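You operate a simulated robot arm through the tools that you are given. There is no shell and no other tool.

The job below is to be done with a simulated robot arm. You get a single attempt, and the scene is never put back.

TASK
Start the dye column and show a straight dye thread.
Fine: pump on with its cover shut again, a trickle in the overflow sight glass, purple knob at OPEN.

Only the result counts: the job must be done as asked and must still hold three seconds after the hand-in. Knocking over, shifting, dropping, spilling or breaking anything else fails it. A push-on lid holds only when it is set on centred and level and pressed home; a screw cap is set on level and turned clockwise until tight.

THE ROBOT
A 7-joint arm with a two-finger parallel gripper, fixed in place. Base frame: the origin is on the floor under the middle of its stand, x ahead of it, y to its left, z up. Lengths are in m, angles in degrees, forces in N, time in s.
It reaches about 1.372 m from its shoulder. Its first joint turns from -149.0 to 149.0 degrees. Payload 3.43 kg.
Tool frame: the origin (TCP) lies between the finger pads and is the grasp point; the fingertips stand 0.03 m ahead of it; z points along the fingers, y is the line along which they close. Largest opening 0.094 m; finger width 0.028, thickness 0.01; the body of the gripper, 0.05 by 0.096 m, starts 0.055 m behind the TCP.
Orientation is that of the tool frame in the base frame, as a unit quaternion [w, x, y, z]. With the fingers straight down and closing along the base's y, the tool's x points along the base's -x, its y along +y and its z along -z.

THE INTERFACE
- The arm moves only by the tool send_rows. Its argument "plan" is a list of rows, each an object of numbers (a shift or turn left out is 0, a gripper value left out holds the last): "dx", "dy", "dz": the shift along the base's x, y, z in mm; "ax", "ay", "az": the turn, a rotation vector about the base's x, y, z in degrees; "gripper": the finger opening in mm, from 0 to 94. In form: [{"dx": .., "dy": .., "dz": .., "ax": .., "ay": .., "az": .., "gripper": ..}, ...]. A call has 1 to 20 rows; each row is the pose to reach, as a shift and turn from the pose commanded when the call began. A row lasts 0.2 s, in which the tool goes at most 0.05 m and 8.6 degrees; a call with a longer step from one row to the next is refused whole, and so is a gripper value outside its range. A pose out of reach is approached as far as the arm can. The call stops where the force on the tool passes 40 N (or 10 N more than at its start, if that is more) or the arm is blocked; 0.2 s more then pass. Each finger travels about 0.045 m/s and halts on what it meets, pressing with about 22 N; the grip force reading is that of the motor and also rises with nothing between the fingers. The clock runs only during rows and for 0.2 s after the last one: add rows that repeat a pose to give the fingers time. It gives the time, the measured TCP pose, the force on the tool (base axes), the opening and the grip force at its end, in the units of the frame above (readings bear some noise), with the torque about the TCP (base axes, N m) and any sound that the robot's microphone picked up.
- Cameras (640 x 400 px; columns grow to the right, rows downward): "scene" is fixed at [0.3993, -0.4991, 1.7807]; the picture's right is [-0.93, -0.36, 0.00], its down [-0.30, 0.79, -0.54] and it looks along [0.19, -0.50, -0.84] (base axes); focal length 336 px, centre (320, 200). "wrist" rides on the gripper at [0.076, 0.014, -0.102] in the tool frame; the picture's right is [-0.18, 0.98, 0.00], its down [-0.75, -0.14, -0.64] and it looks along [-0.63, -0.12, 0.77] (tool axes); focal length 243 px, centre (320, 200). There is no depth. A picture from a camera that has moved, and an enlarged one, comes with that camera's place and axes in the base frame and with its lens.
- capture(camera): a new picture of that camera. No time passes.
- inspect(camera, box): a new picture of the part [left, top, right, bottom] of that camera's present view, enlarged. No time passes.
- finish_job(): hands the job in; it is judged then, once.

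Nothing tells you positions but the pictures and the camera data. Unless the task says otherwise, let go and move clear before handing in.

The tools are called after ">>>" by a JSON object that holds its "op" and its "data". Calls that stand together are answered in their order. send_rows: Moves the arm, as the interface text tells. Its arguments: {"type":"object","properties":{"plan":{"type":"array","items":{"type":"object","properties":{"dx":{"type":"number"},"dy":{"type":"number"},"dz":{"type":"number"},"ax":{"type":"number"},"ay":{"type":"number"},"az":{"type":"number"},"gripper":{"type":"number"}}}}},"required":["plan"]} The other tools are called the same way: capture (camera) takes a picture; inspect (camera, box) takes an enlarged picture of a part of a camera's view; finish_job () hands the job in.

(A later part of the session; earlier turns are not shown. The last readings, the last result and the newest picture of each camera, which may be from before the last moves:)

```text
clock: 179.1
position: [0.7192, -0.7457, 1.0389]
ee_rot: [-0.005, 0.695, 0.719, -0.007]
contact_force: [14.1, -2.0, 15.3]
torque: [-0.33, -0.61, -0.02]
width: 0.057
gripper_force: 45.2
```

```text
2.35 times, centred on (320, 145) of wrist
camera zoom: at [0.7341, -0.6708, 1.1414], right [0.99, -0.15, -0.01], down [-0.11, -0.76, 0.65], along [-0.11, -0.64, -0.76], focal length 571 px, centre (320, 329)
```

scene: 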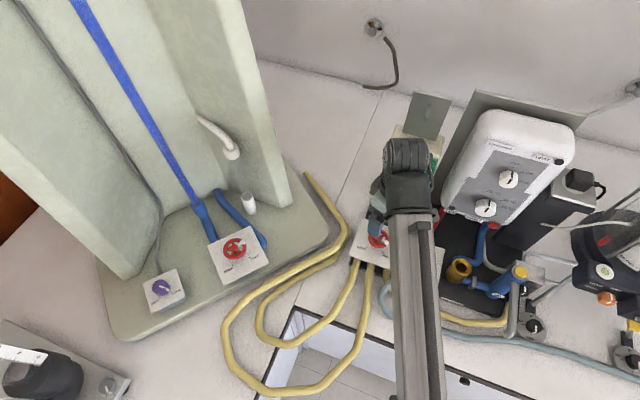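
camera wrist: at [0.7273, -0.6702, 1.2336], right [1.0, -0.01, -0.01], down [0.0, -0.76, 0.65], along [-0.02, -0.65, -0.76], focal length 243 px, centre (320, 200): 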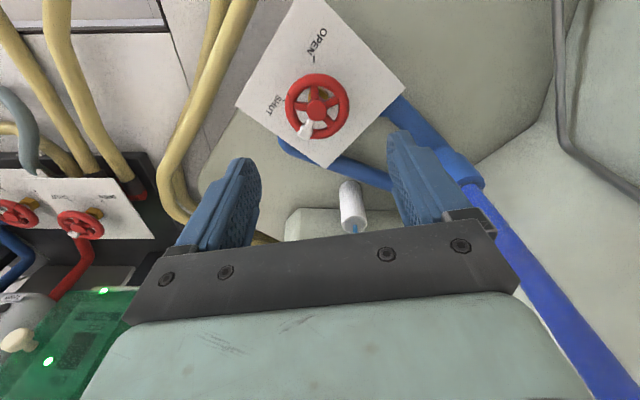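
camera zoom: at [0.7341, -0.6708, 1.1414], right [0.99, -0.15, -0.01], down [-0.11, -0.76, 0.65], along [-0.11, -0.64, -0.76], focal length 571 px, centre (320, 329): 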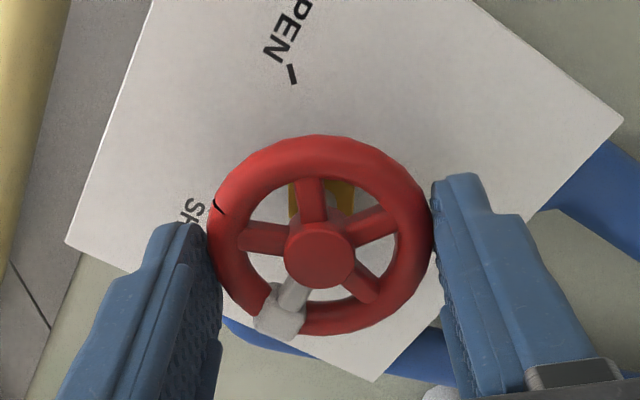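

Still filled at 52°. I'll compare the overflow stream's width now with before, to understand how the flows scale.

>>> {"op": "inspect", "data": {"camera": "scene", "box": [220, 120, 270, 220]}}

>>> {"op": "inspect", "data": {"camera": "wrist", "box": [400, 120, 640, 400]}}

>>> {"op": "capture", "data": {"camera": "wrist"}}

```text
4.00 times, centred on (245, 170) of scene
camera zoom: at [0.3993, -0.4991, 1.7807], right [-0.93, -0.36, 0.0], down [-0.3, 0.79, -0.54], along [0.19, -0.5, -0.84], focal length 1342 px, centre (620, 320)
```

zoom: 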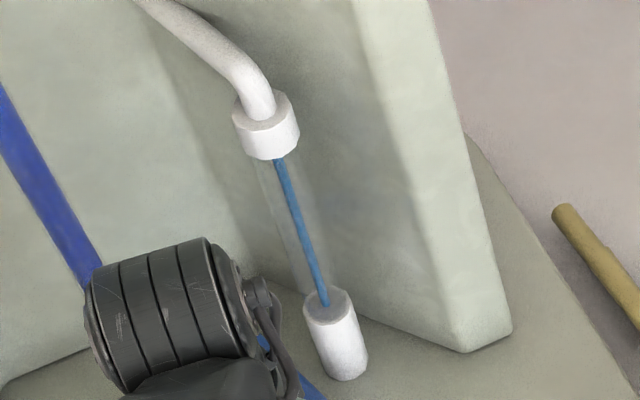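

```text
1.43 times, centred on (520, 260) of wrist
camera zoom: at [0.7341, -0.6708, 1.1414], right [0.99, -0.15, -0.01], down [-0.11, -0.76, 0.65], along [-0.11, -0.64, -0.76], focal length 347 px, centre (34, 114)
```

zoom: 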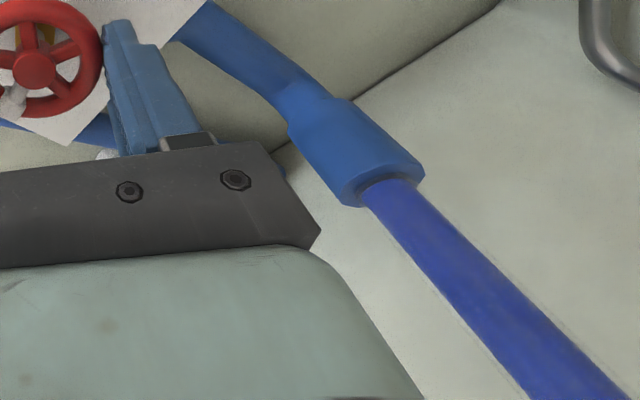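

```text
taken
camera wrist: at [0.7341, -0.6708, 1.1414], right [0.99, -0.15, -0.01], down [-0.11, -0.76, 0.65], along [-0.11, -0.64, -0.76], focal length 243 px, centre (320, 200)
```

wrist: 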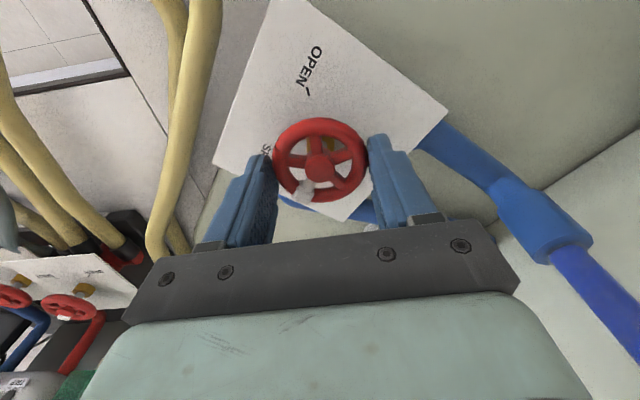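

The stream looks the same, so it's a thin trickle in all these cases. I'll now explore the other direction: opening the column valve beyond 100° in steps, since overflow continues.

>>> {"op": "send_rows", "data": {"plan": [{"dx": 1, "az": 2}, {"dx": 1.2, "az": 7}, {"dx": 1.2, "az": 14}, {"dx": 1.2, "az": 21}, {"dx": 1.2, "az": 28}, {"dx": 1.2, "az": 35}, {"dx": 1.2, "az": 42}, {"dx": 1, "az": 49}, {"dx": 1, "az": 56}, {"dx": 1, "az": 62}, {"dx": 1, "az": 67}, {"dx": 1, "az": 70}, {"dx": 1, "az": 70}, {"dx": 1, "az": 70}, {"dx": 1, "az": 70}, {"dx": 1, "az": 70}]}}

>>> {"op": "inspect", "data": {"camera": "scene", "box": [60, 0, 300, 240]}}

>>> {"op": "send_rows", "data": {"plan": [{"az": 2}, {"az": 6}, {"az": 11}, {"az": 16}, {"az": 19}, {"az": 20}, {"az": 20}, {"az": 20}, {"az": 20}, {"az": 20}]}}

>>> {"op": "inspect", "data": {"camera": "scene", "box": [60, 0, 300, 240]}}

>>> {"op": "inspect", "data": {"camera": "wrist", "box": [220, 60, 420, 230]}}

```text
clock: 182.5
position: [0.7193, -0.747, 1.0387]
ee_rot: [-0.001, 0.157, 0.987, -0.008]
contact_force: [-9.2, 4.6, -2.9]
torque: [0.57, 0.32, 0.0]
width: 0.0573
gripper_force: 45.4
```

```text
1.67 times, centred on (180, 120) of scene
camera zoom: at [0.3993, -0.4991, 1.7807], right [-0.93, -0.36, 0.0], down [-0.3, 0.79, -0.54], along [0.19, -0.5, -0.84], focal length 559 px, centre (553, 333)
```

zoom: 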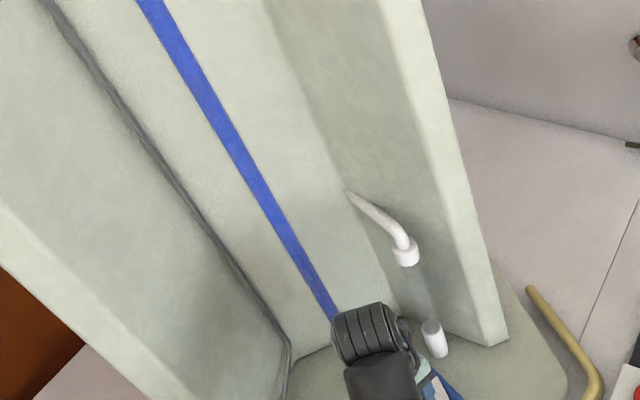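

```text
clock: 184.7
position: [0.7206, -0.7469, 1.0394]
ee_rot: [0.001, -0.017, 1.0, -0.007]
contact_force: [-13.6, 9.5, -10.5]
torque: [0.5, 0.32, 0.02]
width: 0.0575
gripper_force: 44.7
```

```text
1.67 times, centred on (180, 120) of scene
camera zoom: at [0.3993, -0.4991, 1.7807], right [-0.93, -0.36, 0.0], down [-0.3, 0.79, -0.54], along [0.19, -0.5, -0.84], focal length 559 px, centre (553, 333)
```

zoom: 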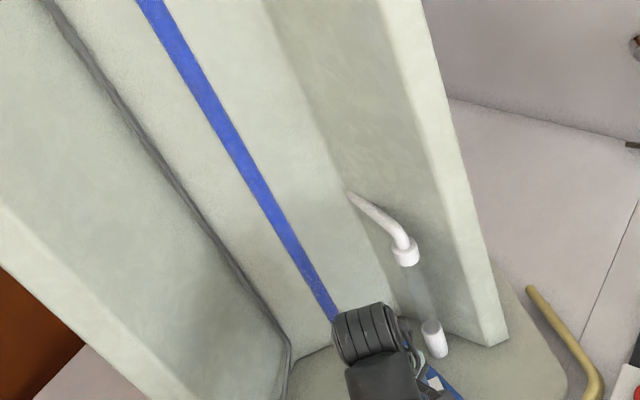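

```text
2.35 times, centred on (320, 145) of wrist
camera zoom: at [0.644, -0.7341, 1.1416], right [0.15, 0.99, -0.01], down [0.76, -0.11, 0.64], along [0.64, -0.11, -0.76], focal length 571 px, centre (320, 329)
```

zoom: 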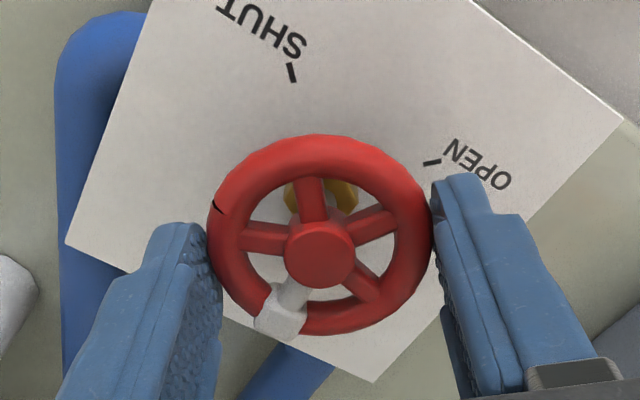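

Overflow stops beyond about 110° with the inlet at 80°, and the tube stays mixed at high flow. That fits a too-fast flow, so the laminar setting must be a very slow one that needs a longer time to clear. I'll close the column valve back first.

>>> {"op": "send_rows", "data": {"plan": [{"dx": -0.5, "az": -2}, {"dx": -1, "az": -7}, {"dx": -1, "az": -14}, {"dx": -1, "az": -21}, {"dx": -1, "az": -28}, {"dx": -1, "az": -35}, {"dx": -1, "az": -42}, {"dx": -1, "az": -49}, {"dx": -1, "az": -56}, {"dx": -1, "az": -63}, {"dx": -1, "az": -70}, {"dx": -1, "az": -77}, {"dx": -1, "az": -83}, {"dx": -1, "az": -87}, {"dx": -1, "az": -88}, {"dx": -1, "az": -88, "gripper": 62}, {"dx": -1, "az": -88, "gripper": 72}, {"dx": -1, "az": -88, "gripper": 80}, {"dx": -1, "az": -88, "gripper": 80}]}}

>>> {"op": "send_rows", "data": {"plan": [{"dz": 4}, {"dz": 14}, {"dz": 30}, {"dz": 48}, {"dz": 66}, {"dz": 82}, {"dz": 90}, {"dz": 93}]}}

>>> {"op": "inspect", "data": {"camera": "wrist", "box": [220, 60, 420, 230]}}

>>> {"op": "inspect", "data": {"camera": "scene", "box": [60, 0, 300, 240]}}

```text
clock: 188.7
position: [0.7204, -0.7474, 1.0396]
ee_rot: [-0.004, 0.684, 0.73, -0.006]
contact_force: [-0.3, -0.7, -0.1]
torque: [0.02, -0.01, 0.01]
width: 0.08
gripper_force: 0.0
```

```text
clock: 190.5
position: [0.72, -0.7476, 1.1323]
ee_rot: [-0.005, 0.682, 0.731, -0.006]
contact_force: [0.2, -0.4, 0.5]
torque: [0.01, 0.01, 0.03]
width: 0.0799
gripper_force: 0.1
```

```text
2.35 times, centred on (320, 145) of wrist
camera zoom: at [0.7312, -0.6702, 1.2348], right [0.99, -0.12, -0.01], down [-0.08, -0.76, 0.65], along [-0.09, -0.64, -0.76], focal length 571 px, centre (320, 329)
```

zoom: 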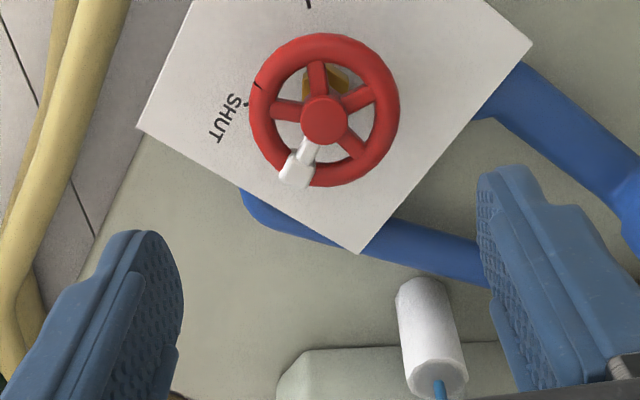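

```text
1.67 times, centred on (180, 120) of scene
camera zoom: at [0.3993, -0.4991, 1.7807], right [-0.93, -0.36, 0.0], down [-0.3, 0.79, -0.54], along [0.19, -0.5, -0.84], focal length 559 px, centre (553, 333)
```

zoom: 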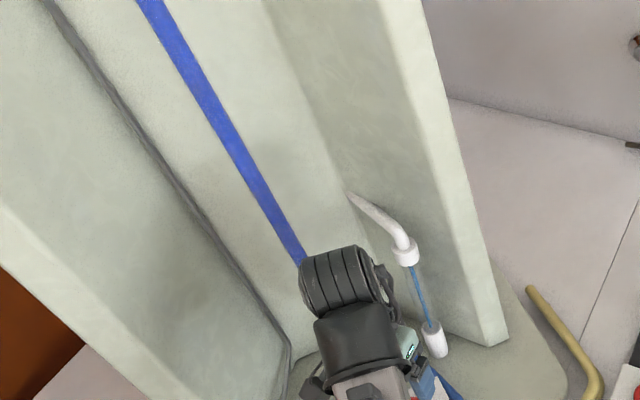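

Back to about 55°. Now I'll go to the INLET wheel and reduce it to a small opening.

>>> {"op": "send_rows", "data": {"plan": [{"dx": -3, "dy": -2, "az": 3}, {"dx": -12, "dy": -6, "az": 8}, {"dx": -26, "dy": -12, "az": 15}, {"dx": -44, "dy": -21, "az": 22}, {"dx": -64, "dy": -31, "az": 29}, {"dx": -86, "dy": -41, "az": 36}, {"dx": -108, "dy": -52, "az": 43}, {"dx": -130, "dy": -62, "az": 50}, {"dx": -152, "dy": -73, "az": 57}, {"dx": -174, "dy": -83, "az": 64}, {"dx": -196, "dy": -94, "az": 71}, {"dx": -218, "dy": -104, "az": 78}, {"dx": -240, "dy": -115, "az": 85}, {"dx": -261, "dy": -125, "az": 92}, {"dx": -280, "dy": -134, "az": 99}, {"dx": -298, "dy": -143, "az": 106}, {"dx": -312, "dy": -150, "az": 112}, {"dx": -321, "dy": -154, "az": 118}, {"dx": -324, "dy": -156, "az": 122}, {"dx": -324, "dy": -156, "az": 122}]}}

>>> {"op": "send_rows", "data": {"plan": [{"dz": -4}, {"dz": -14}, {"dz": -28}, {"dz": -44}, {"dz": -60}, {"dz": -74}, {"dz": -85}, {"dz": -91}, {"dz": -94.5}, {"dz": -94.5, "gripper": 70}, {"dz": -94.5, "gripper": 60}, {"dz": -94.5, "gripper": 50}, {"dz": -94.5, "gripper": 45}, {"dz": -94.5, "gripper": 45}, {"dz": -94.5, "gripper": 45}]}}

>>> {"op": "inspect", "data": {"camera": "wrist", "box": [220, 60, 420, 230]}}

>>> {"op": "inspect", "data": {"camera": "scene", "box": [60, 0, 300, 240]}}

```text
clock: 194.7
position: [0.396, -0.9036, 1.131]
ee_rot: [0.003, -0.308, 0.951, -0.008]
contact_force: [0.7, 0.0, -0.4]
torque: [0.0, -0.03, -0.04]
width: 0.0799
gripper_force: 0.1
```

```text
clock: 197.9
position: [0.3972, -0.9032, 1.0381]
ee_rot: [0.003, -0.308, 0.951, -0.008]
contact_force: [1.6, -0.6, -1.1]
torque: [0.04, -0.05, 0.0]
width: 0.0536
gripper_force: 44.9
```

```text
2.35 times, centred on (320, 145) of wrist
camera zoom: at [0.3261, -0.9357, 1.1401], right [-0.43, 0.9, -0.01], down [0.69, 0.33, 0.65], along [0.59, 0.27, -0.76], focal length 571 px, centre (320, 329)
```

zoom: 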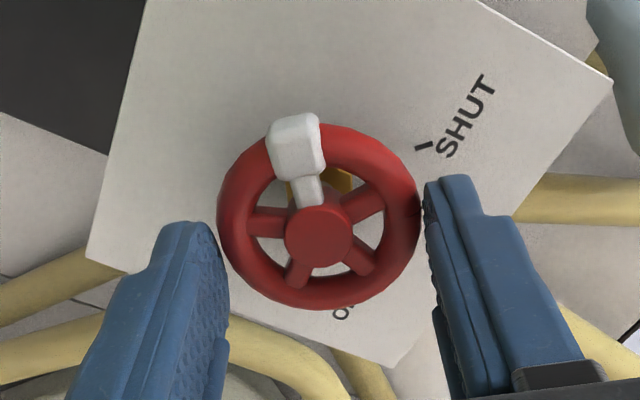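

```text
1.67 times, centred on (180, 120) of scene
camera zoom: at [0.3993, -0.4991, 1.7807], right [-0.93, -0.36, 0.0], down [-0.3, 0.79, -0.54], along [0.19, -0.5, -0.84], focal length 559 px, centre (553, 333)
```

zoom: 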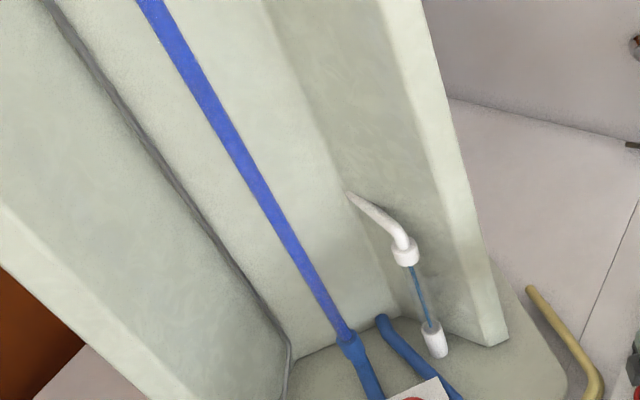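

Gripped at 80° inlet with trickle present. I'll reduce the inlet in steps, looking for both a thinner trickle and any change in the tube.

>>> {"op": "send_rows", "data": {"plan": [{"az": -2}, {"az": -6}, {"az": -11}, {"az": -16}, {"az": -20}, {"az": -20}, {"az": -20}, {"az": -20}, {"az": -20}]}}

>>> {"op": "inspect", "data": {"camera": "scene", "box": [140, 80, 270, 220]}}

>>> {"op": "send_rows", "data": {"plan": [{"az": -2}, {"az": -5}, {"az": -8}, {"az": -8}, {"az": -8}, {"az": -8}, {"az": -8}, {"az": -8}]}}

>>> {"op": "inspect", "data": {"camera": "scene", "box": [140, 80, 270, 220]}}

>>> {"op": "send_rows", "data": {"plan": [{"az": -2}, {"az": -5}, {"az": -8}, {"az": -8}, {"az": -8}, {"az": -8}, {"az": -8}, {"az": -8}]}}

>>> {"op": "inspect", "data": {"camera": "scene", "box": [140, 80, 270, 220]}}

```text
clock: 199.9
position: [0.3963, -0.9042, 1.0387]
ee_rot: [0.003, -0.139, 0.99, -0.008]
contact_force: [20.7, -12.3, 10.6]
torque: [-0.22, -0.51, 0.05]
width: 0.0539
gripper_force: 44.9
```

```text
2.86 times, centred on (205, 150) of scene
camera zoom: at [0.3993, -0.4991, 1.7807], right [-0.93, -0.36, 0.0], down [-0.3, 0.79, -0.54], along [0.19, -0.5, -0.84], focal length 959 px, centre (649, 343)
```

zoom: 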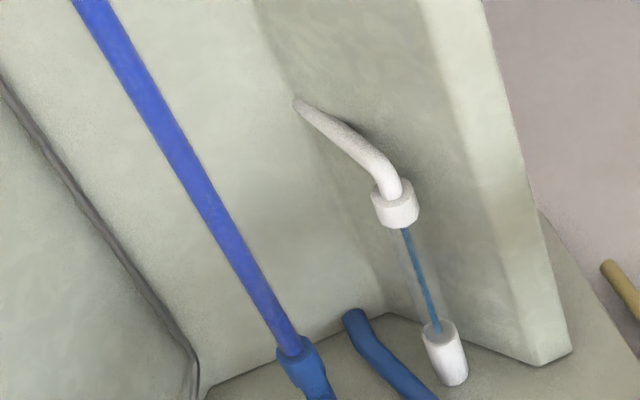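

```text
clock: 201.7
position: [0.3971, -0.9043, 1.0386]
ee_rot: [0.003, -0.068, 0.998, -0.011]
contact_force: [27.7, -18.1, 21.8]
torque: [-0.52, -0.4, 0.08]
width: 0.0536
gripper_force: 44.4
```

```text
2.86 times, centred on (205, 150) of scene
camera zoom: at [0.3993, -0.4991, 1.7807], right [-0.93, -0.36, 0.0], down [-0.3, 0.79, -0.54], along [0.19, -0.5, -0.84], focal length 959 px, centre (649, 343)
```

zoom: 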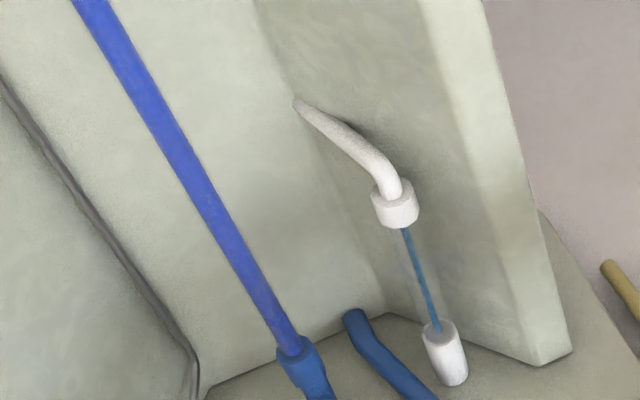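

```text
clock: 203.5
position: [0.3972, -0.9033, 1.0378]
ee_rot: [0.002, 0.001, 1.0, -0.01]
contact_force: [20.3, -18.4, 15.0]
torque: [-0.48, -1.2, 0.06]
width: 0.0536
gripper_force: 45.1
```

```text
2.86 times, centred on (205, 150) of scene
camera zoom: at [0.3993, -0.4991, 1.7807], right [-0.93, -0.36, 0.0], down [-0.3, 0.79, -0.54], along [0.19, -0.5, -0.84], focal length 959 px, centre (649, 343)
```

zoom: 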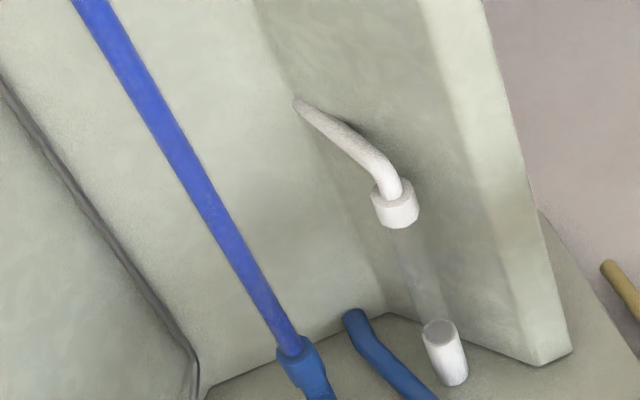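

The trickle stops between 52° and 44° inlet (with 55° on the column valve), so the flows are proportional. The tube never cleared at these faster flows, so I'll now set a really slow flow: inlet about 27°, column valve about 10°, and then wait a good while.

>>> {"op": "send_rows", "data": {"plan": [{"dx": 1, "dy": -1, "az": -1}, {"dx": 2, "dy": -1.5, "az": -4}, {"dx": 2, "dy": -1.5, "az": -8}, {"dx": 2, "dy": -1.5, "az": -12}, {"dx": 2, "dy": -1.5, "az": -16}, {"dx": 2, "dy": -1.5, "az": -16}, {"dx": 2, "dy": -1.5, "az": -16, "gripper": 60}, {"dx": 2, "dy": -1.5, "az": -16, "gripper": 70}, {"dx": 2, "dy": -1.5, "az": -16, "gripper": 80}, {"dx": 2, "dy": -1.5, "az": -16, "gripper": 80}, {"dx": 1, "dy": -1, "dz": 4, "az": -16}, {"dx": 0, "dy": 0, "dz": 14, "az": -16}, {"dz": 30, "az": -16}, {"dz": 48, "az": -16}, {"dz": 66, "az": -16}, {"dz": 82, "az": -16}, {"dz": 91, "az": -16}, {"dz": 94, "az": -16}]}}

>>> {"op": "inspect", "data": {"camera": "wrist", "box": [240, 20, 400, 145]}}

```text
clock: 207.3
position: [0.3953, -0.9034, 1.1315]
ee_rot: [0.0, 0.14, 0.99, -0.008]
contact_force: [-0.2, -0.3, -0.2]
torque: [-0.03, 0.02, -0.04]
width: 0.0799
gripper_force: 0.1
```

```text
3.20 times, centred on (320, 82) of wrist
camera zoom: at [0.3279, -0.868, 1.2344], right [0.45, 0.89, -0.01], down [0.69, -0.34, 0.65], along [0.57, -0.3, -0.76], focal length 776 px, centre (320, 576)
```

zoom: 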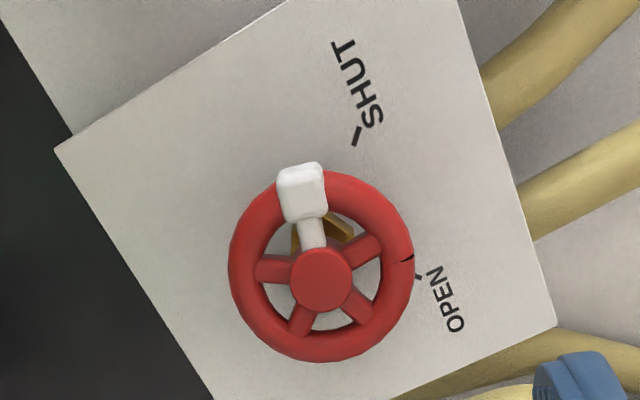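

Inlet is at about 28°. Back to the column valve, approaching with the gripper turned for a clockwise stroke.

>>> {"op": "send_rows", "data": {"plan": [{"dx": 4, "dy": 2, "az": 2}, {"dx": 16, "dy": 8, "az": 5}, {"dx": 34, "dy": 16, "az": 9}, {"dx": 56, "dy": 27, "az": 13}, {"dx": 80, "dy": 39, "az": 17}, {"dx": 105, "dy": 51, "az": 21}, {"dx": 130, "dy": 63, "az": 25}, {"dx": 155, "dy": 75, "az": 29}, {"dx": 180, "dy": 87, "az": 33}, {"dx": 205, "dy": 99, "az": 37}, {"dx": 230, "dy": 111, "az": 41}, {"dx": 255, "dy": 123, "az": 45}, {"dx": 280, "dy": 135, "az": 49}, {"dx": 302, "dy": 146, "az": 53}, {"dx": 317, "dy": 153, "az": 57}, {"dx": 324, "dy": 156, "az": 61}, {"dx": 324, "dy": 156, "az": 61}]}}

>>> {"op": "send_rows", "data": {"plan": [{"dz": -4}, {"dz": -14}, {"dz": -28}, {"dz": -44}, {"dz": -60}, {"dz": -74}, {"dz": -84}, {"dz": -90}, {"dz": -93}, {"dz": -93, "gripper": 72}, {"dz": -93, "gripper": 64}, {"dz": -93, "gripper": 56}, {"dz": -93, "gripper": 50}, {"dz": -93, "gripper": 50}, {"dz": -93, "gripper": 50}]}}

>>> {"op": "inspect", "data": {"camera": "wrist", "box": [220, 60, 420, 230]}}

>>> {"op": "inspect", "data": {"camera": "scene", "box": [60, 0, 300, 240]}}

```text
clock: 210.9
position: [0.7194, -0.7456, 1.1334]
ee_rot: [0.003, -0.382, 0.924, -0.007]
contact_force: [0.0, 0.2, -0.9]
torque: [-0.04, 0.01, 0.01]
width: 0.08
gripper_force: 0.1
```

```text
clock: 214.1
position: [0.7192, -0.747, 1.0383]
ee_rot: [0.003, -0.381, 0.924, -0.006]
contact_force: [-6.0, 5.0, -2.7]
torque: [0.37, 0.34, -0.01]
width: 0.0569
gripper_force: 45.2
```

```text
2.35 times, centred on (320, 145) of wrist
camera zoom: at [0.6546, -0.7905, 1.1409], right [-0.56, 0.83, -0.01], down [0.63, 0.44, 0.65], along [0.54, 0.35, -0.76], focal length 571 px, centre (320, 329)
```

zoom: 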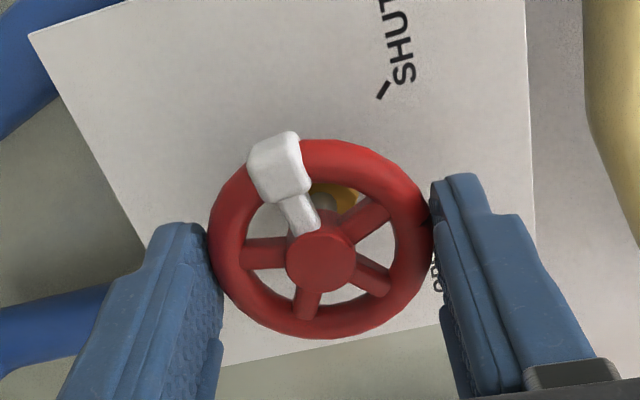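

```text
1.67 times, centred on (180, 120) of scene
camera zoom: at [0.3993, -0.4991, 1.7807], right [-0.93, -0.36, 0.0], down [-0.3, 0.79, -0.54], along [0.19, -0.5, -0.84], focal length 559 px, centre (553, 333)
```

zoom: 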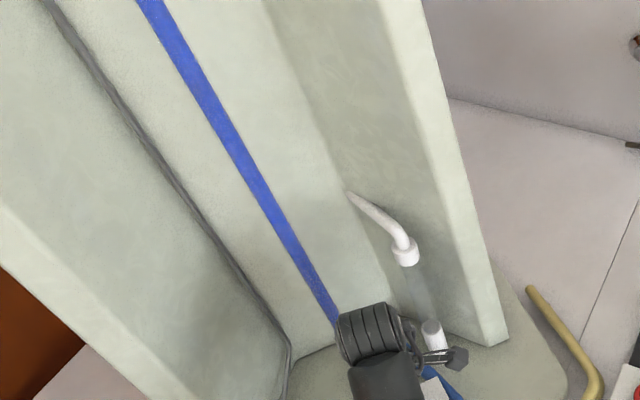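

Gripped; no overflow at the moment, as expected. Now closing the column valve by 44° to about 11°, then waiting.

>>> {"op": "send_rows", "data": {"plan": [{"dx": -0.5, "dy": 0.5, "az": -2}, {"dx": -0.5, "dy": 0.5, "az": -7}, {"dx": -0.5, "dy": 0.5, "az": -13}, {"dx": -0.5, "dy": 0.5, "az": -19}, {"dx": -0.5, "dy": 0.5, "az": -25}, {"dx": -0.5, "dy": 0.5, "az": -31}, {"dx": -0.5, "dy": 0.5, "az": -37}, {"dx": -0.5, "dy": 0.5, "az": -42}, {"dx": -0.5, "dy": 0.5, "az": -44}, {"dx": -0.5, "dy": 0.5, "az": -44}, {"dx": -0.5, "dy": 0.5, "az": -44}, {"dx": -0.5, "dy": 0.5, "az": -44}, {"dx": -0.5, "dy": 0.5, "az": -44}, {"dx": -0.5, "dy": 0.5, "az": -44}, {"dx": -0.5, "dy": 0.5, "az": -44}, {"dx": -0.5, "dy": 0.5, "az": -44}, {"dx": -0.5, "dy": 0.5, "az": -44}, {"dx": -0.5, "dy": 0.5, "az": -44}, {"dx": -0.5, "dy": 0.5, "az": -44}, {"dx": -0.5, "dy": 0.5, "az": -44}]}}

>>> {"op": "send_rows", "data": {"plan": [{"dy": 0}, {"dy": 0}, {"dy": 0}, {"dy": 0}, {"dy": 0}, {"dy": 0}, {"dy": 0}, {"dy": 0}, {"dy": 0}, {"dy": 0}, {"dy": 0}, {"dy": 0}, {"dy": 0}, {"dy": 0}, {"dy": 0}, {"dy": 0}, {"dy": 0}, {"dy": 0}, {"dy": 0}, {"dy": 0}]}}

>>> {"op": "send_rows", "data": {"plan": [{"dy": 0}, {"dy": 0}, {"dy": 0}, {"dy": 0}, {"dy": 0}, {"dy": 0}, {"dy": 0}, {"dy": 0}, {"dy": 0}, {"dy": 0}, {"dy": 0}, {"dy": 0}, {"dy": 0}, {"dy": 0}, {"dy": 0}, {"dy": 0}, {"dy": 0}, {"dy": 0}, {"dy": 0}, {"dy": 0}]}}

>>> {"op": "send_rows", "data": {"plan": [{"dy": 0}, {"dy": 0}, {"dy": 0}, {"dy": 0}, {"dy": 0}, {"dy": 0}, {"dy": 0}, {"dy": 0}, {"dy": 0}, {"dy": 0}, {"dy": 0}, {"dy": 0}, {"dy": 0}, {"dy": 0}, {"dy": 0}, {"dy": 0}, {"dy": 0}, {"dy": 0}, {"dy": 0}, {"dy": 0}]}}

>>> {"op": "inspect", "data": {"camera": "scene", "box": [60, 0, 300, 240]}}

>>> {"op": "inspect", "data": {"camera": "wrist", "box": [220, 60, 420, 230]}}

```text
clock: 218.3
position: [0.7191, -0.7466, 1.0384]
ee_rot: [0.001, -0.008, 1.0, -0.008]
contact_force: [-4.1, -2.9, 3.8]
torque: [0.62, 0.16, -0.02]
width: 0.0569
gripper_force: 44.8
```

```text
clock: 222.5
position: [0.7189, -0.7467, 1.0393]
ee_rot: [0.001, -0.008, 1.0, -0.008]
contact_force: [-1.4, -4.5, 5.6]
torque: [0.38, -0.01, -0.01]
width: 0.0568
gripper_force: 45.5
```

```text
clock: 226.7
position: [0.7185, -0.7471, 1.0393]
ee_rot: [0.001, -0.008, 1.0, -0.008]
contact_force: [0.1, -5.9, 6.0]
torque: [0.4, 0.0, -0.03]
width: 0.0568
gripper_force: 45.2
```

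```text
clock: 230.9
position: [0.7187, -0.7468, 1.0382]
ee_rot: [0.0, -0.008, 1.0, -0.008]
contact_force: [-0.1, -5.9, 7.0]
torque: [0.38, -0.01, 0.02]
width: 0.0568
gripper_force: 44.4
```

```text
1.67 times, centred on (180, 120) of scene
camera zoom: at [0.3993, -0.4991, 1.7807], right [-0.93, -0.36, 0.0], down [-0.3, 0.79, -0.54], along [0.19, -0.5, -0.84], focal length 559 px, centre (553, 333)
```

zoom: 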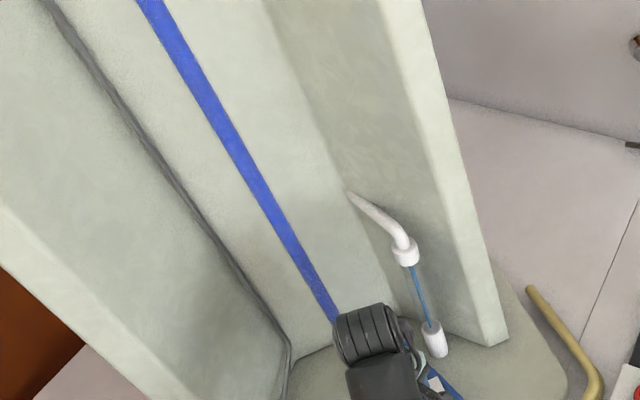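

```text
2.35 times, centred on (320, 145) of wrist
camera zoom: at [0.6433, -0.7325, 1.1408], right [0.17, 0.99, -0.01], down [0.75, -0.12, 0.65], along [0.63, -0.12, -0.76], focal length 571 px, centre (320, 329)
```

zoom: 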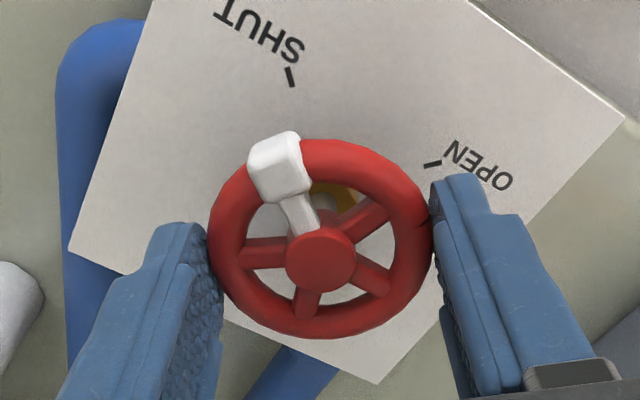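

Still mixed after 15 s at 11° (perhaps stagnant there), while 55° is also mixed. The untested window is roughly 20°–50° with overflow present, so I'll set the column valve to about 30°, let go, and raise the inlet.

>>> {"op": "send_rows", "data": {"plan": [{"az": 1}, {"az": 4}, {"az": 9}, {"az": 14}, {"az": 18}, {"az": 19}, {"az": 19}, {"az": 19, "gripper": 62}, {"az": 19, "gripper": 72}, {"az": 19, "gripper": 80}, {"az": 19, "gripper": 80}, {"az": 19, "dz": 4}, {"az": 19, "dz": 14}, {"az": 19, "dz": 30}, {"az": 19, "dz": 48}, {"az": 19, "dz": 66}, {"az": 19, "dz": 82}, {"az": 19, "dz": 90}, {"az": 19, "dz": 93}]}}

>>> {"op": "send_rows", "data": {"plan": [{"dx": -4, "dy": -2, "az": -2}, {"dx": -16, "dy": -8, "az": -5}, {"dx": -34, "dy": -16, "az": -8}, {"dx": -56, "dy": -27, "az": -11}, {"dx": -80, "dy": -39, "az": -14}, {"dx": -105, "dy": -51, "az": -17}, {"dx": -130, "dy": -63, "az": -20}, {"dx": -155, "dy": -75, "az": -23}, {"dx": -180, "dy": -87, "az": -26}, {"dx": -205, "dy": -99, "az": -29}, {"dx": -230, "dy": -111, "az": -32}, {"dx": -255, "dy": -123, "az": -34}, {"dx": -280, "dy": -135, "az": -36}, {"dx": -302, "dy": -146, "az": -38}, {"dx": -317, "dy": -153, "az": -38}, {"dx": -323, "dy": -157, "az": -38}, {"dx": -323, "dy": -157, "az": -38}]}}

>>> {"op": "send_rows", "data": {"plan": [{"dz": -4}, {"dz": -14}, {"dz": -28}, {"dz": -44}, {"dz": -60}, {"dz": -74}, {"dz": -85}, {"dz": -91}, {"dz": -94}, {"dz": -94, "gripper": 70}, {"dz": -94, "gripper": 60}, {"dz": -94, "gripper": 50}, {"dz": -94, "gripper": 45}, {"dz": -94, "gripper": 45}, {"dz": -94, "gripper": 45}]}}

>>> {"op": "inspect", "data": {"camera": "wrist", "box": [220, 60, 420, 230]}}

>>> {"op": "inspect", "data": {"camera": "scene", "box": [60, 0, 300, 240]}}

```text
clock: 234.9
position: [0.7202, -0.7465, 1.1312]
ee_rot: [0.003, -0.172, 0.985, -0.009]
contact_force: [-0.4, 0.2, 0.6]
torque: [0.01, 0.01, 0.01]
width: 0.08
gripper_force: 0.0
```

```text
clock: 238.5
position: [0.3966, -0.9052, 1.1322]
ee_rot: [-0.001, 0.157, 0.988, -0.008]
contact_force: [0.3, 0.2, 0.3]
torque: [-0.02, -0.01, -0.03]
width: 0.08
gripper_force: 0.0
```

```text
clock: 241.7
position: [0.3953, -0.9054, 1.0383]
ee_rot: [0.0, 0.159, 0.987, -0.008]
contact_force: [-2.4, -11.4, 0.2]
torque: [-0.28, 0.04, 0.03]
width: 0.0534
gripper_force: 45.6
```

```text
2.35 times, centred on (320, 145) of wrist
camera zoom: at [0.3296, -0.8665, 1.1401], right [0.48, 0.88, -0.02], down [0.67, -0.36, 0.65], along [0.56, -0.32, -0.76], focal length 571 px, centre (320, 329)
```

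zoom: 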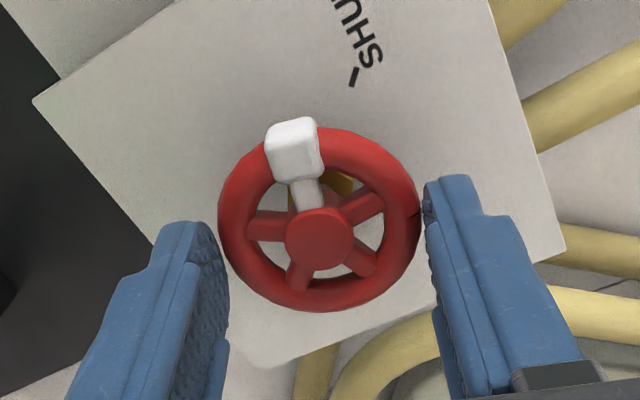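

```text
1.67 times, centred on (180, 120) of scene
camera zoom: at [0.3993, -0.4991, 1.7807], right [-0.93, -0.36, 0.0], down [-0.3, 0.79, -0.54], along [0.19, -0.5, -0.84], focal length 559 px, centre (553, 333)
```

zoom: 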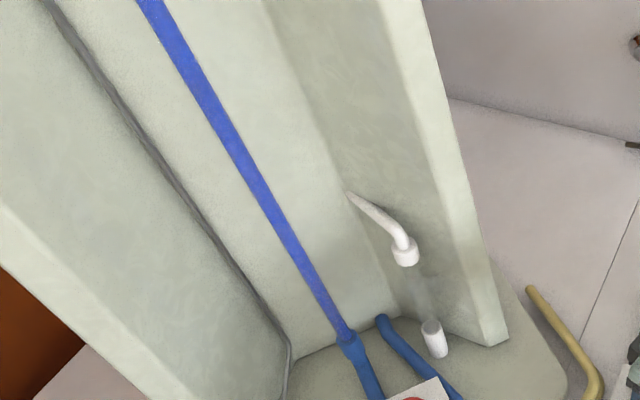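

Column valve at 30°, hands off the column, inlet held at 28°. I'll open the inlet slowly, watching the tube and overflow.

>>> {"op": "send_rows", "data": {"plan": [{"az": 1}, {"az": 4}, {"az": 7}, {"az": 7}, {"az": 7}, {"az": 7}, {"az": 7}, {"az": 7}, {"az": 7}, {"az": 7}, {"az": 7}, {"az": 7}, {"az": 7}, {"az": 7}, {"az": 7}]}}

>>> {"op": "inspect", "data": {"camera": "scene", "box": [60, 0, 300, 240]}}

>>> {"op": "send_rows", "data": {"plan": [{"az": 1}, {"az": 4}, {"az": 8}, {"az": 10}, {"az": 10}, {"az": 10}, {"az": 10}, {"az": 10}, {"az": 10}, {"az": 10}, {"az": 10}, {"az": 10}, {"az": 10}, {"az": 10}, {"az": 10}, {"az": 10}]}}

>>> {"op": "inspect", "data": {"camera": "scene", "box": [60, 0, 300, 240]}}

```text
clock: 244.9
position: [0.396, -0.9047, 1.0379]
ee_rot: [0.0, 0.098, 0.995, -0.008]
contact_force: [-3.8, -21.6, 6.0]
torque: [-0.27, 0.35, 0.02]
width: 0.0533
gripper_force: 45.0
```

```text
1.67 times, centred on (180, 120) of scene
camera zoom: at [0.3993, -0.4991, 1.7807], right [-0.93, -0.36, 0.0], down [-0.3, 0.79, -0.54], along [0.19, -0.5, -0.84], focal length 559 px, centre (553, 333)
```

zoom: 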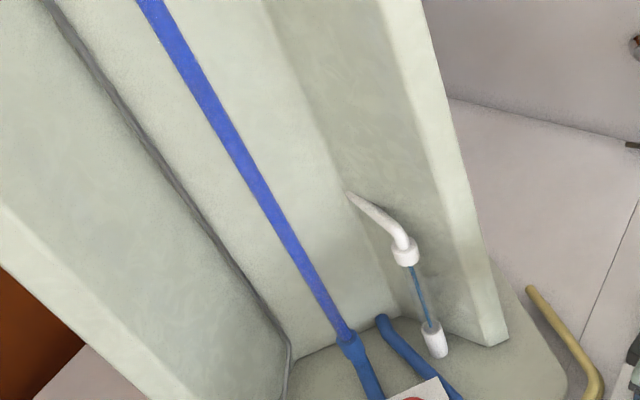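

```text
clock: 248.3
position: [0.3965, -0.905, 1.037]
ee_rot: [0.001, 0.008, 1.0, -0.009]
contact_force: [2.0, -19.2, 15.2]
torque: [-0.45, -0.19, 0.02]
width: 0.0535
gripper_force: 45.3
```

```text
1.67 times, centred on (180, 120) of scene
camera zoom: at [0.3993, -0.4991, 1.7807], right [-0.93, -0.36, 0.0], down [-0.3, 0.79, -0.54], along [0.19, -0.5, -0.84], focal length 559 px, centre (553, 333)
```

zoom: 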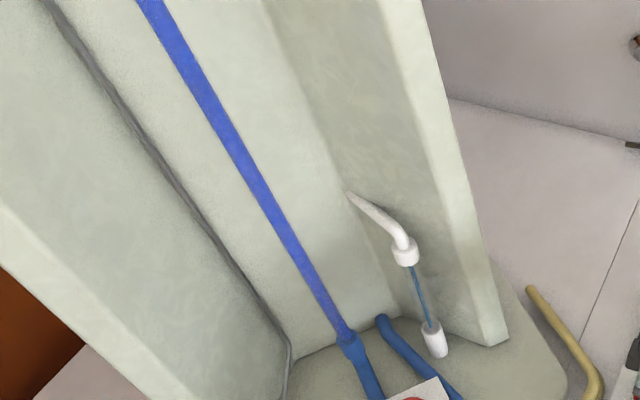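

Still mixed even with the trickle and 30° on the column valve. It may be that the dye was opened in still water and the tube stays clouded; I'll test by shutting the dye knob with water flowing to see whether the tube clears.

>>> {"op": "send_rows", "data": {"plan": [{"dy": -1}, {"dy": -1, "gripper": 60}, {"dy": -1, "gripper": 70}, {"dy": -1, "gripper": 80}, {"dy": -1, "gripper": 80}, {"dz": 4}, {"dz": 14}, {"dz": 30}, {"dz": 48}, {"dz": 66}, {"dz": 82}, {"dz": 91}, {"dz": 94}]}}

>>> {"op": "send_rows", "data": {"plan": [{"dx": 5, "dy": 3, "az": 1}, {"dx": 20, "dy": 13, "az": 2}, {"dx": 42, "dy": 28, "az": 4}, {"dx": 68, "dy": 46, "az": 6}, {"dx": 96, "dy": 65, "az": 8}, {"dx": 124, "dy": 84, "az": 10}, {"dx": 152, "dy": 103, "az": 12}, {"dx": 180, "dy": 122, "az": 14}, {"dx": 208, "dy": 141, "az": 16}, {"dx": 236, "dy": 160, "az": 18}, {"dx": 264, "dy": 179, "az": 20}, {"dx": 292, "dy": 198, "az": 22}, {"dx": 320, "dy": 217, "az": 24}, {"dx": 348, "dy": 236, "az": 26}, {"dx": 376, "dy": 255, "az": 28}, {"dx": 402, "dy": 273, "az": 30}, {"dx": 424, "dy": 288, "az": 31}, {"dx": 440, "dy": 299, "az": 31}, {"dx": 446, "dy": 303, "az": 31}, {"dx": 446, "dy": 303, "az": 31}]}}

>>> {"op": "inspect", "data": {"camera": "wrist", "box": [220, 20, 420, 145]}}

>>> {"op": "capture", "data": {"camera": "scene"}}

```text
clock: 251.1
position: [0.3971, -0.9043, 1.1314]
ee_rot: [0.0, 0.009, 1.0, -0.008]
contact_force: [0.6, -0.2, -0.1]
torque: [0.01, -0.01, 0.0]
width: 0.0799
gripper_force: 0.1
```

```text
clock: 255.3
position: [0.841, -0.6014, 1.1311]
ee_rot: [0.002, -0.258, 0.966, -0.009]
contact_force: [-0.5, 0.0, -0.5]
torque: [0.01, -0.01, 0.01]
width: 0.0803
gripper_force: 0.0
```

```text
3.20 times, centred on (320, 82) of wrist
camera zoom: at [0.7683, -0.6259, 1.2331], right [-0.33, 0.94, -0.02], down [0.72, 0.26, 0.65], along [0.61, 0.2, -0.76], focal length 776 px, centre (320, 576)
```

zoom: 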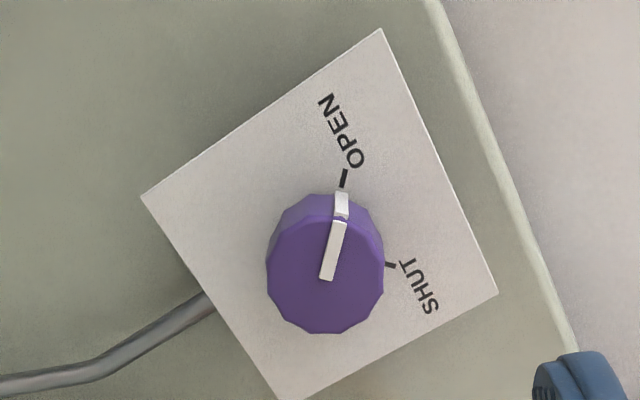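

```text
taken
```

scene: 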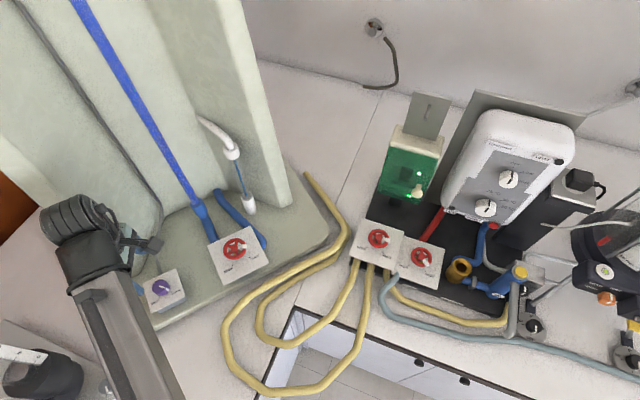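

The knob pointer is squarely on OPEN. I'll grip it and turn it back toward SHUT to watch how the tube responds.

>>> {"op": "send_rows", "data": {"plan": [{"dz": -4}, {"dz": -14}, {"dz": -28}, {"dz": -44}, {"dz": -60}, {"dz": -74}, {"dz": -84}, {"dz": -91}, {"dz": -94.5}, {"dz": -94.5, "gripper": 65}, {"dz": -94.5, "gripper": 50}, {"dz": -94.5, "gripper": 35}, {"dz": -94.5, "gripper": 24}, {"dz": -94.5, "gripper": 24}, {"dz": -94.5, "gripper": 24}, {"dz": -94.5, "gripper": 24}]}}

>>> {"op": "send_rows", "data": {"plan": [{"az": -2}, {"az": -7}, {"az": -13}, {"az": -19}, {"az": -25}, {"az": -31}, {"az": -37}, {"az": -43}, {"az": -45}, {"az": -45}, {"az": -45}]}}

>>> {"op": "inspect", "data": {"camera": "scene", "box": [60, 0, 300, 240]}}

>>> {"op": "inspect", "data": {"camera": "wrist", "box": [220, 60, 420, 230]}}

```text
clock: 258.7
position: [0.8414, -0.6005, 1.0377]
ee_rot: [0.003, -0.258, 0.966, -0.007]
contact_force: [-0.8, 0.2, -0.8]
torque: [0.05, -0.02, -0.02]
width: 0.0332
gripper_force: 44.9
```

```text
clock: 261.1
position: [0.8424, -0.6014, 1.0383]
ee_rot: [0.001, 0.132, 0.991, -0.007]
contact_force: [-1.6, -4.3, 4.9]
torque: [-0.07, 0.69, -0.03]
width: 0.0331
gripper_force: 45.3
```

```text
1.67 times, centred on (180, 120) of scene
camera zoom: at [0.3993, -0.4991, 1.7807], right [-0.93, -0.36, 0.0], down [-0.3, 0.79, -0.54], along [0.19, -0.5, -0.84], focal length 559 px, centre (553, 333)
```

zoom: 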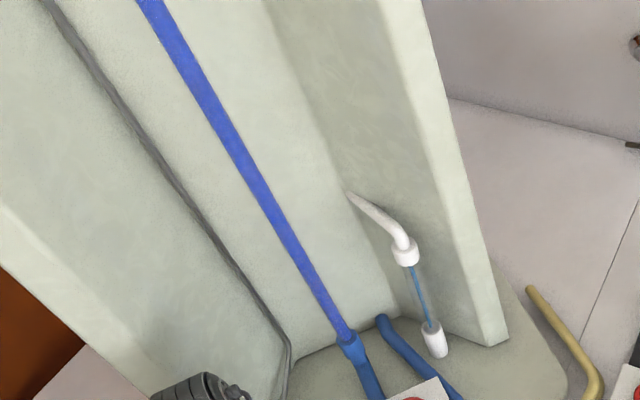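

```text
2.35 times, centred on (320, 145) of wrist
camera zoom: at [0.7737, -0.5663, 1.1396], right [0.44, 0.9, -0.02], down [0.69, -0.32, 0.65], along [0.58, -0.29, -0.76], focal length 571 px, centre (320, 329)
```

zoom: 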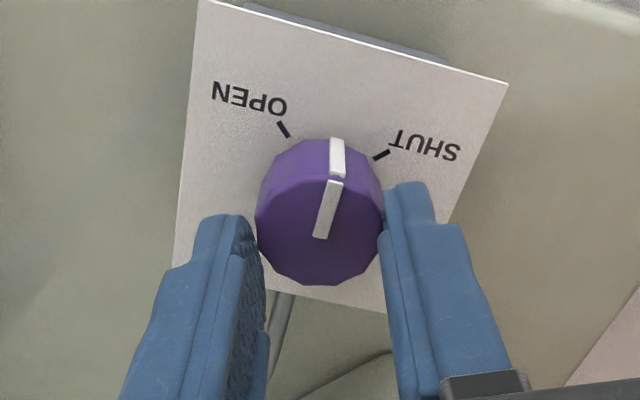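

Still filled at half open. Continuing to SHUT.

>>> {"op": "send_rows", "data": {"plan": [{"az": -2}, {"az": -7}, {"az": -13}, {"az": -19}, {"az": -25}, {"az": -31}, {"az": -37}, {"az": -42}, {"az": -45}, {"az": -45}]}}

>>> {"op": "inspect", "data": {"camera": "scene", "box": [60, 0, 300, 240]}}

>>> {"op": "send_rows", "data": {"plan": [{"az": 0}, {"az": 0}, {"az": 0}, {"az": 0}, {"az": 0}, {"az": 0}, {"az": 0}, {"az": 0}, {"az": 0}, {"az": 0}]}}

>>> {"op": "inspect", "data": {"camera": "scene", "box": [60, 0, 300, 240]}}

>>> {"op": "inspect", "data": {"camera": "wrist", "box": [220, 60, 420, 230]}}

```text
clock: 263.3
position: [0.842, -0.6011, 1.0368]
ee_rot: [-0.004, 0.5, 0.866, -0.007]
contact_force: [-2.3, -5.9, 8.1]
torque: [-0.06, -0.05, 0.91]
width: 0.0332
gripper_force: 44.7
```

```text
1.67 times, centred on (180, 120) of scene
camera zoom: at [0.3993, -0.4991, 1.7807], right [-0.93, -0.36, 0.0], down [-0.3, 0.79, -0.54], along [0.19, -0.5, -0.84], focal length 559 px, centre (553, 333)
```

zoom: 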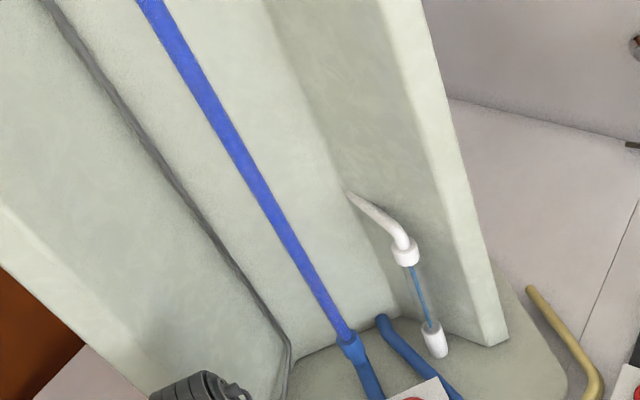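

```text
clock: 265.5
position: [0.8429, -0.6012, 1.0367]
ee_rot: [-0.002, 0.501, 0.865, -0.007]
contact_force: [-6.0, 1.8, 3.6]
torque: [0.34, 0.37, 0.62]
width: 0.0332
gripper_force: 45.2
```

```text
1.67 times, centred on (180, 120) of scene
camera zoom: at [0.3993, -0.4991, 1.7807], right [-0.93, -0.36, 0.0], down [-0.3, 0.79, -0.54], along [0.19, -0.5, -0.84], focal length 559 px, centre (553, 333)
```

zoom: 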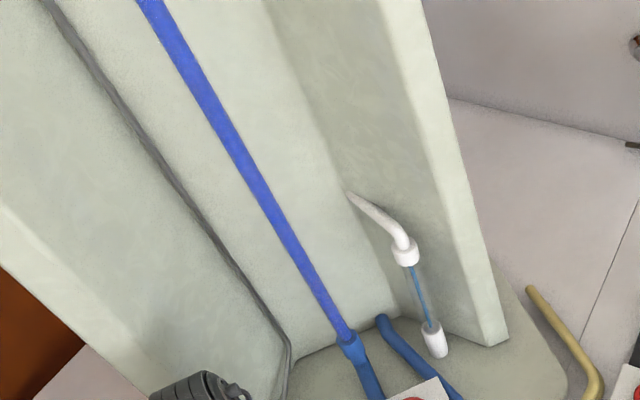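

```text
2.35 times, centred on (320, 145) of wrist
camera zoom: at [0.8185, -0.5274, 1.1396], right [0.94, 0.33, -0.01], down [0.26, -0.72, 0.65], along [0.2, -0.61, -0.76], focal length 571 px, centre (320, 329)
```

zoom: 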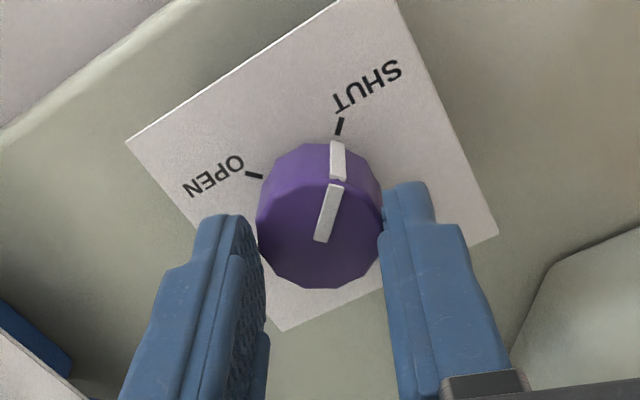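

Very informative: with the dye SHUT the tube stays blue, so it is clouded and needs flushing with clear water. I'll wait with the dye shut to see whether the present flow washes it out.

>>> {"op": "send_rows", "data": {"plan": [{"az": 1}, {"az": 1}, {"az": 1}, {"az": 1}, {"az": 1}, {"az": 1}, {"az": 1}, {"az": 1}, {"az": 1}, {"az": 1}, {"az": 1}, {"az": 1}, {"az": 1}, {"az": 1}, {"az": 1}, {"az": 1}, {"az": 1}, {"az": 1}, {"az": 1}, {"az": 1}]}}

>>> {"op": "send_rows", "data": {"plan": [{"az": 0}, {"az": 0}, {"az": 0}, {"az": 0}, {"az": 0}, {"az": 0}, {"az": 0}, {"az": 0}, {"az": 0}, {"az": 0}, {"az": 0}, {"az": 0}, {"az": 0}, {"az": 0}, {"az": 0}, {"az": 0}, {"az": 0}, {"az": 0}, {"az": 0}, {"az": 0}]}}

>>> {"op": "inspect", "data": {"camera": "scene", "box": [60, 0, 300, 240]}}

>>> {"op": "inspect", "data": {"camera": "scene", "box": [60, 0, 130, 60]}}

```text
clock: 269.7
position: [0.842, -0.6012, 1.0387]
ee_rot: [-0.003, 0.493, 0.87, -0.007]
contact_force: [-15.4, 6.6, -4.9]
torque: [0.1, 0.35, 0.23]
width: 0.033
gripper_force: 45.4
```

```text
clock: 273.9
position: [0.8422, -0.6001, 1.038]
ee_rot: [-0.004, 0.492, 0.87, -0.008]
contact_force: [-15.1, 6.1, -5.2]
torque: [0.24, 0.41, 0.35]
width: 0.0327
gripper_force: 45.0
```

```text
1.67 times, centred on (180, 120) of scene
camera zoom: at [0.3993, -0.4991, 1.7807], right [-0.93, -0.36, 0.0], down [-0.3, 0.79, -0.54], along [0.19, -0.5, -0.84], focal length 559 px, centre (553, 333)
```

zoom: 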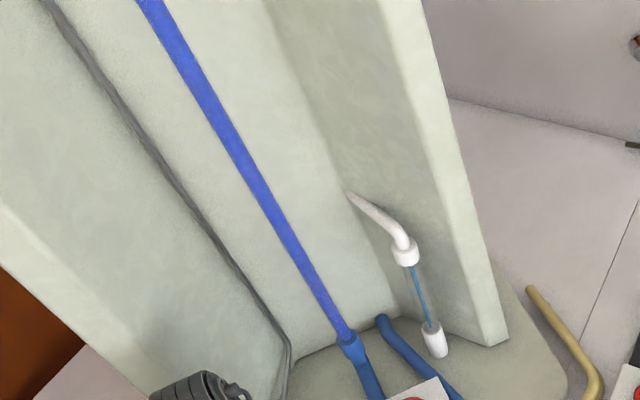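

```text
6.67 times, centred on (95, 30) of scene
camera zoom: at [0.3993, -0.4991, 1.7807], right [-0.93, -0.36, 0.0], down [-0.3, 0.79, -0.54], along [0.19, -0.5, -0.84], focal length 2237 px, centre (1820, 1333)
```

zoom: 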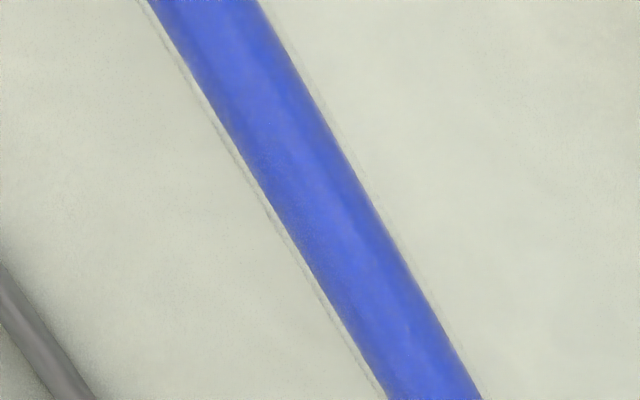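

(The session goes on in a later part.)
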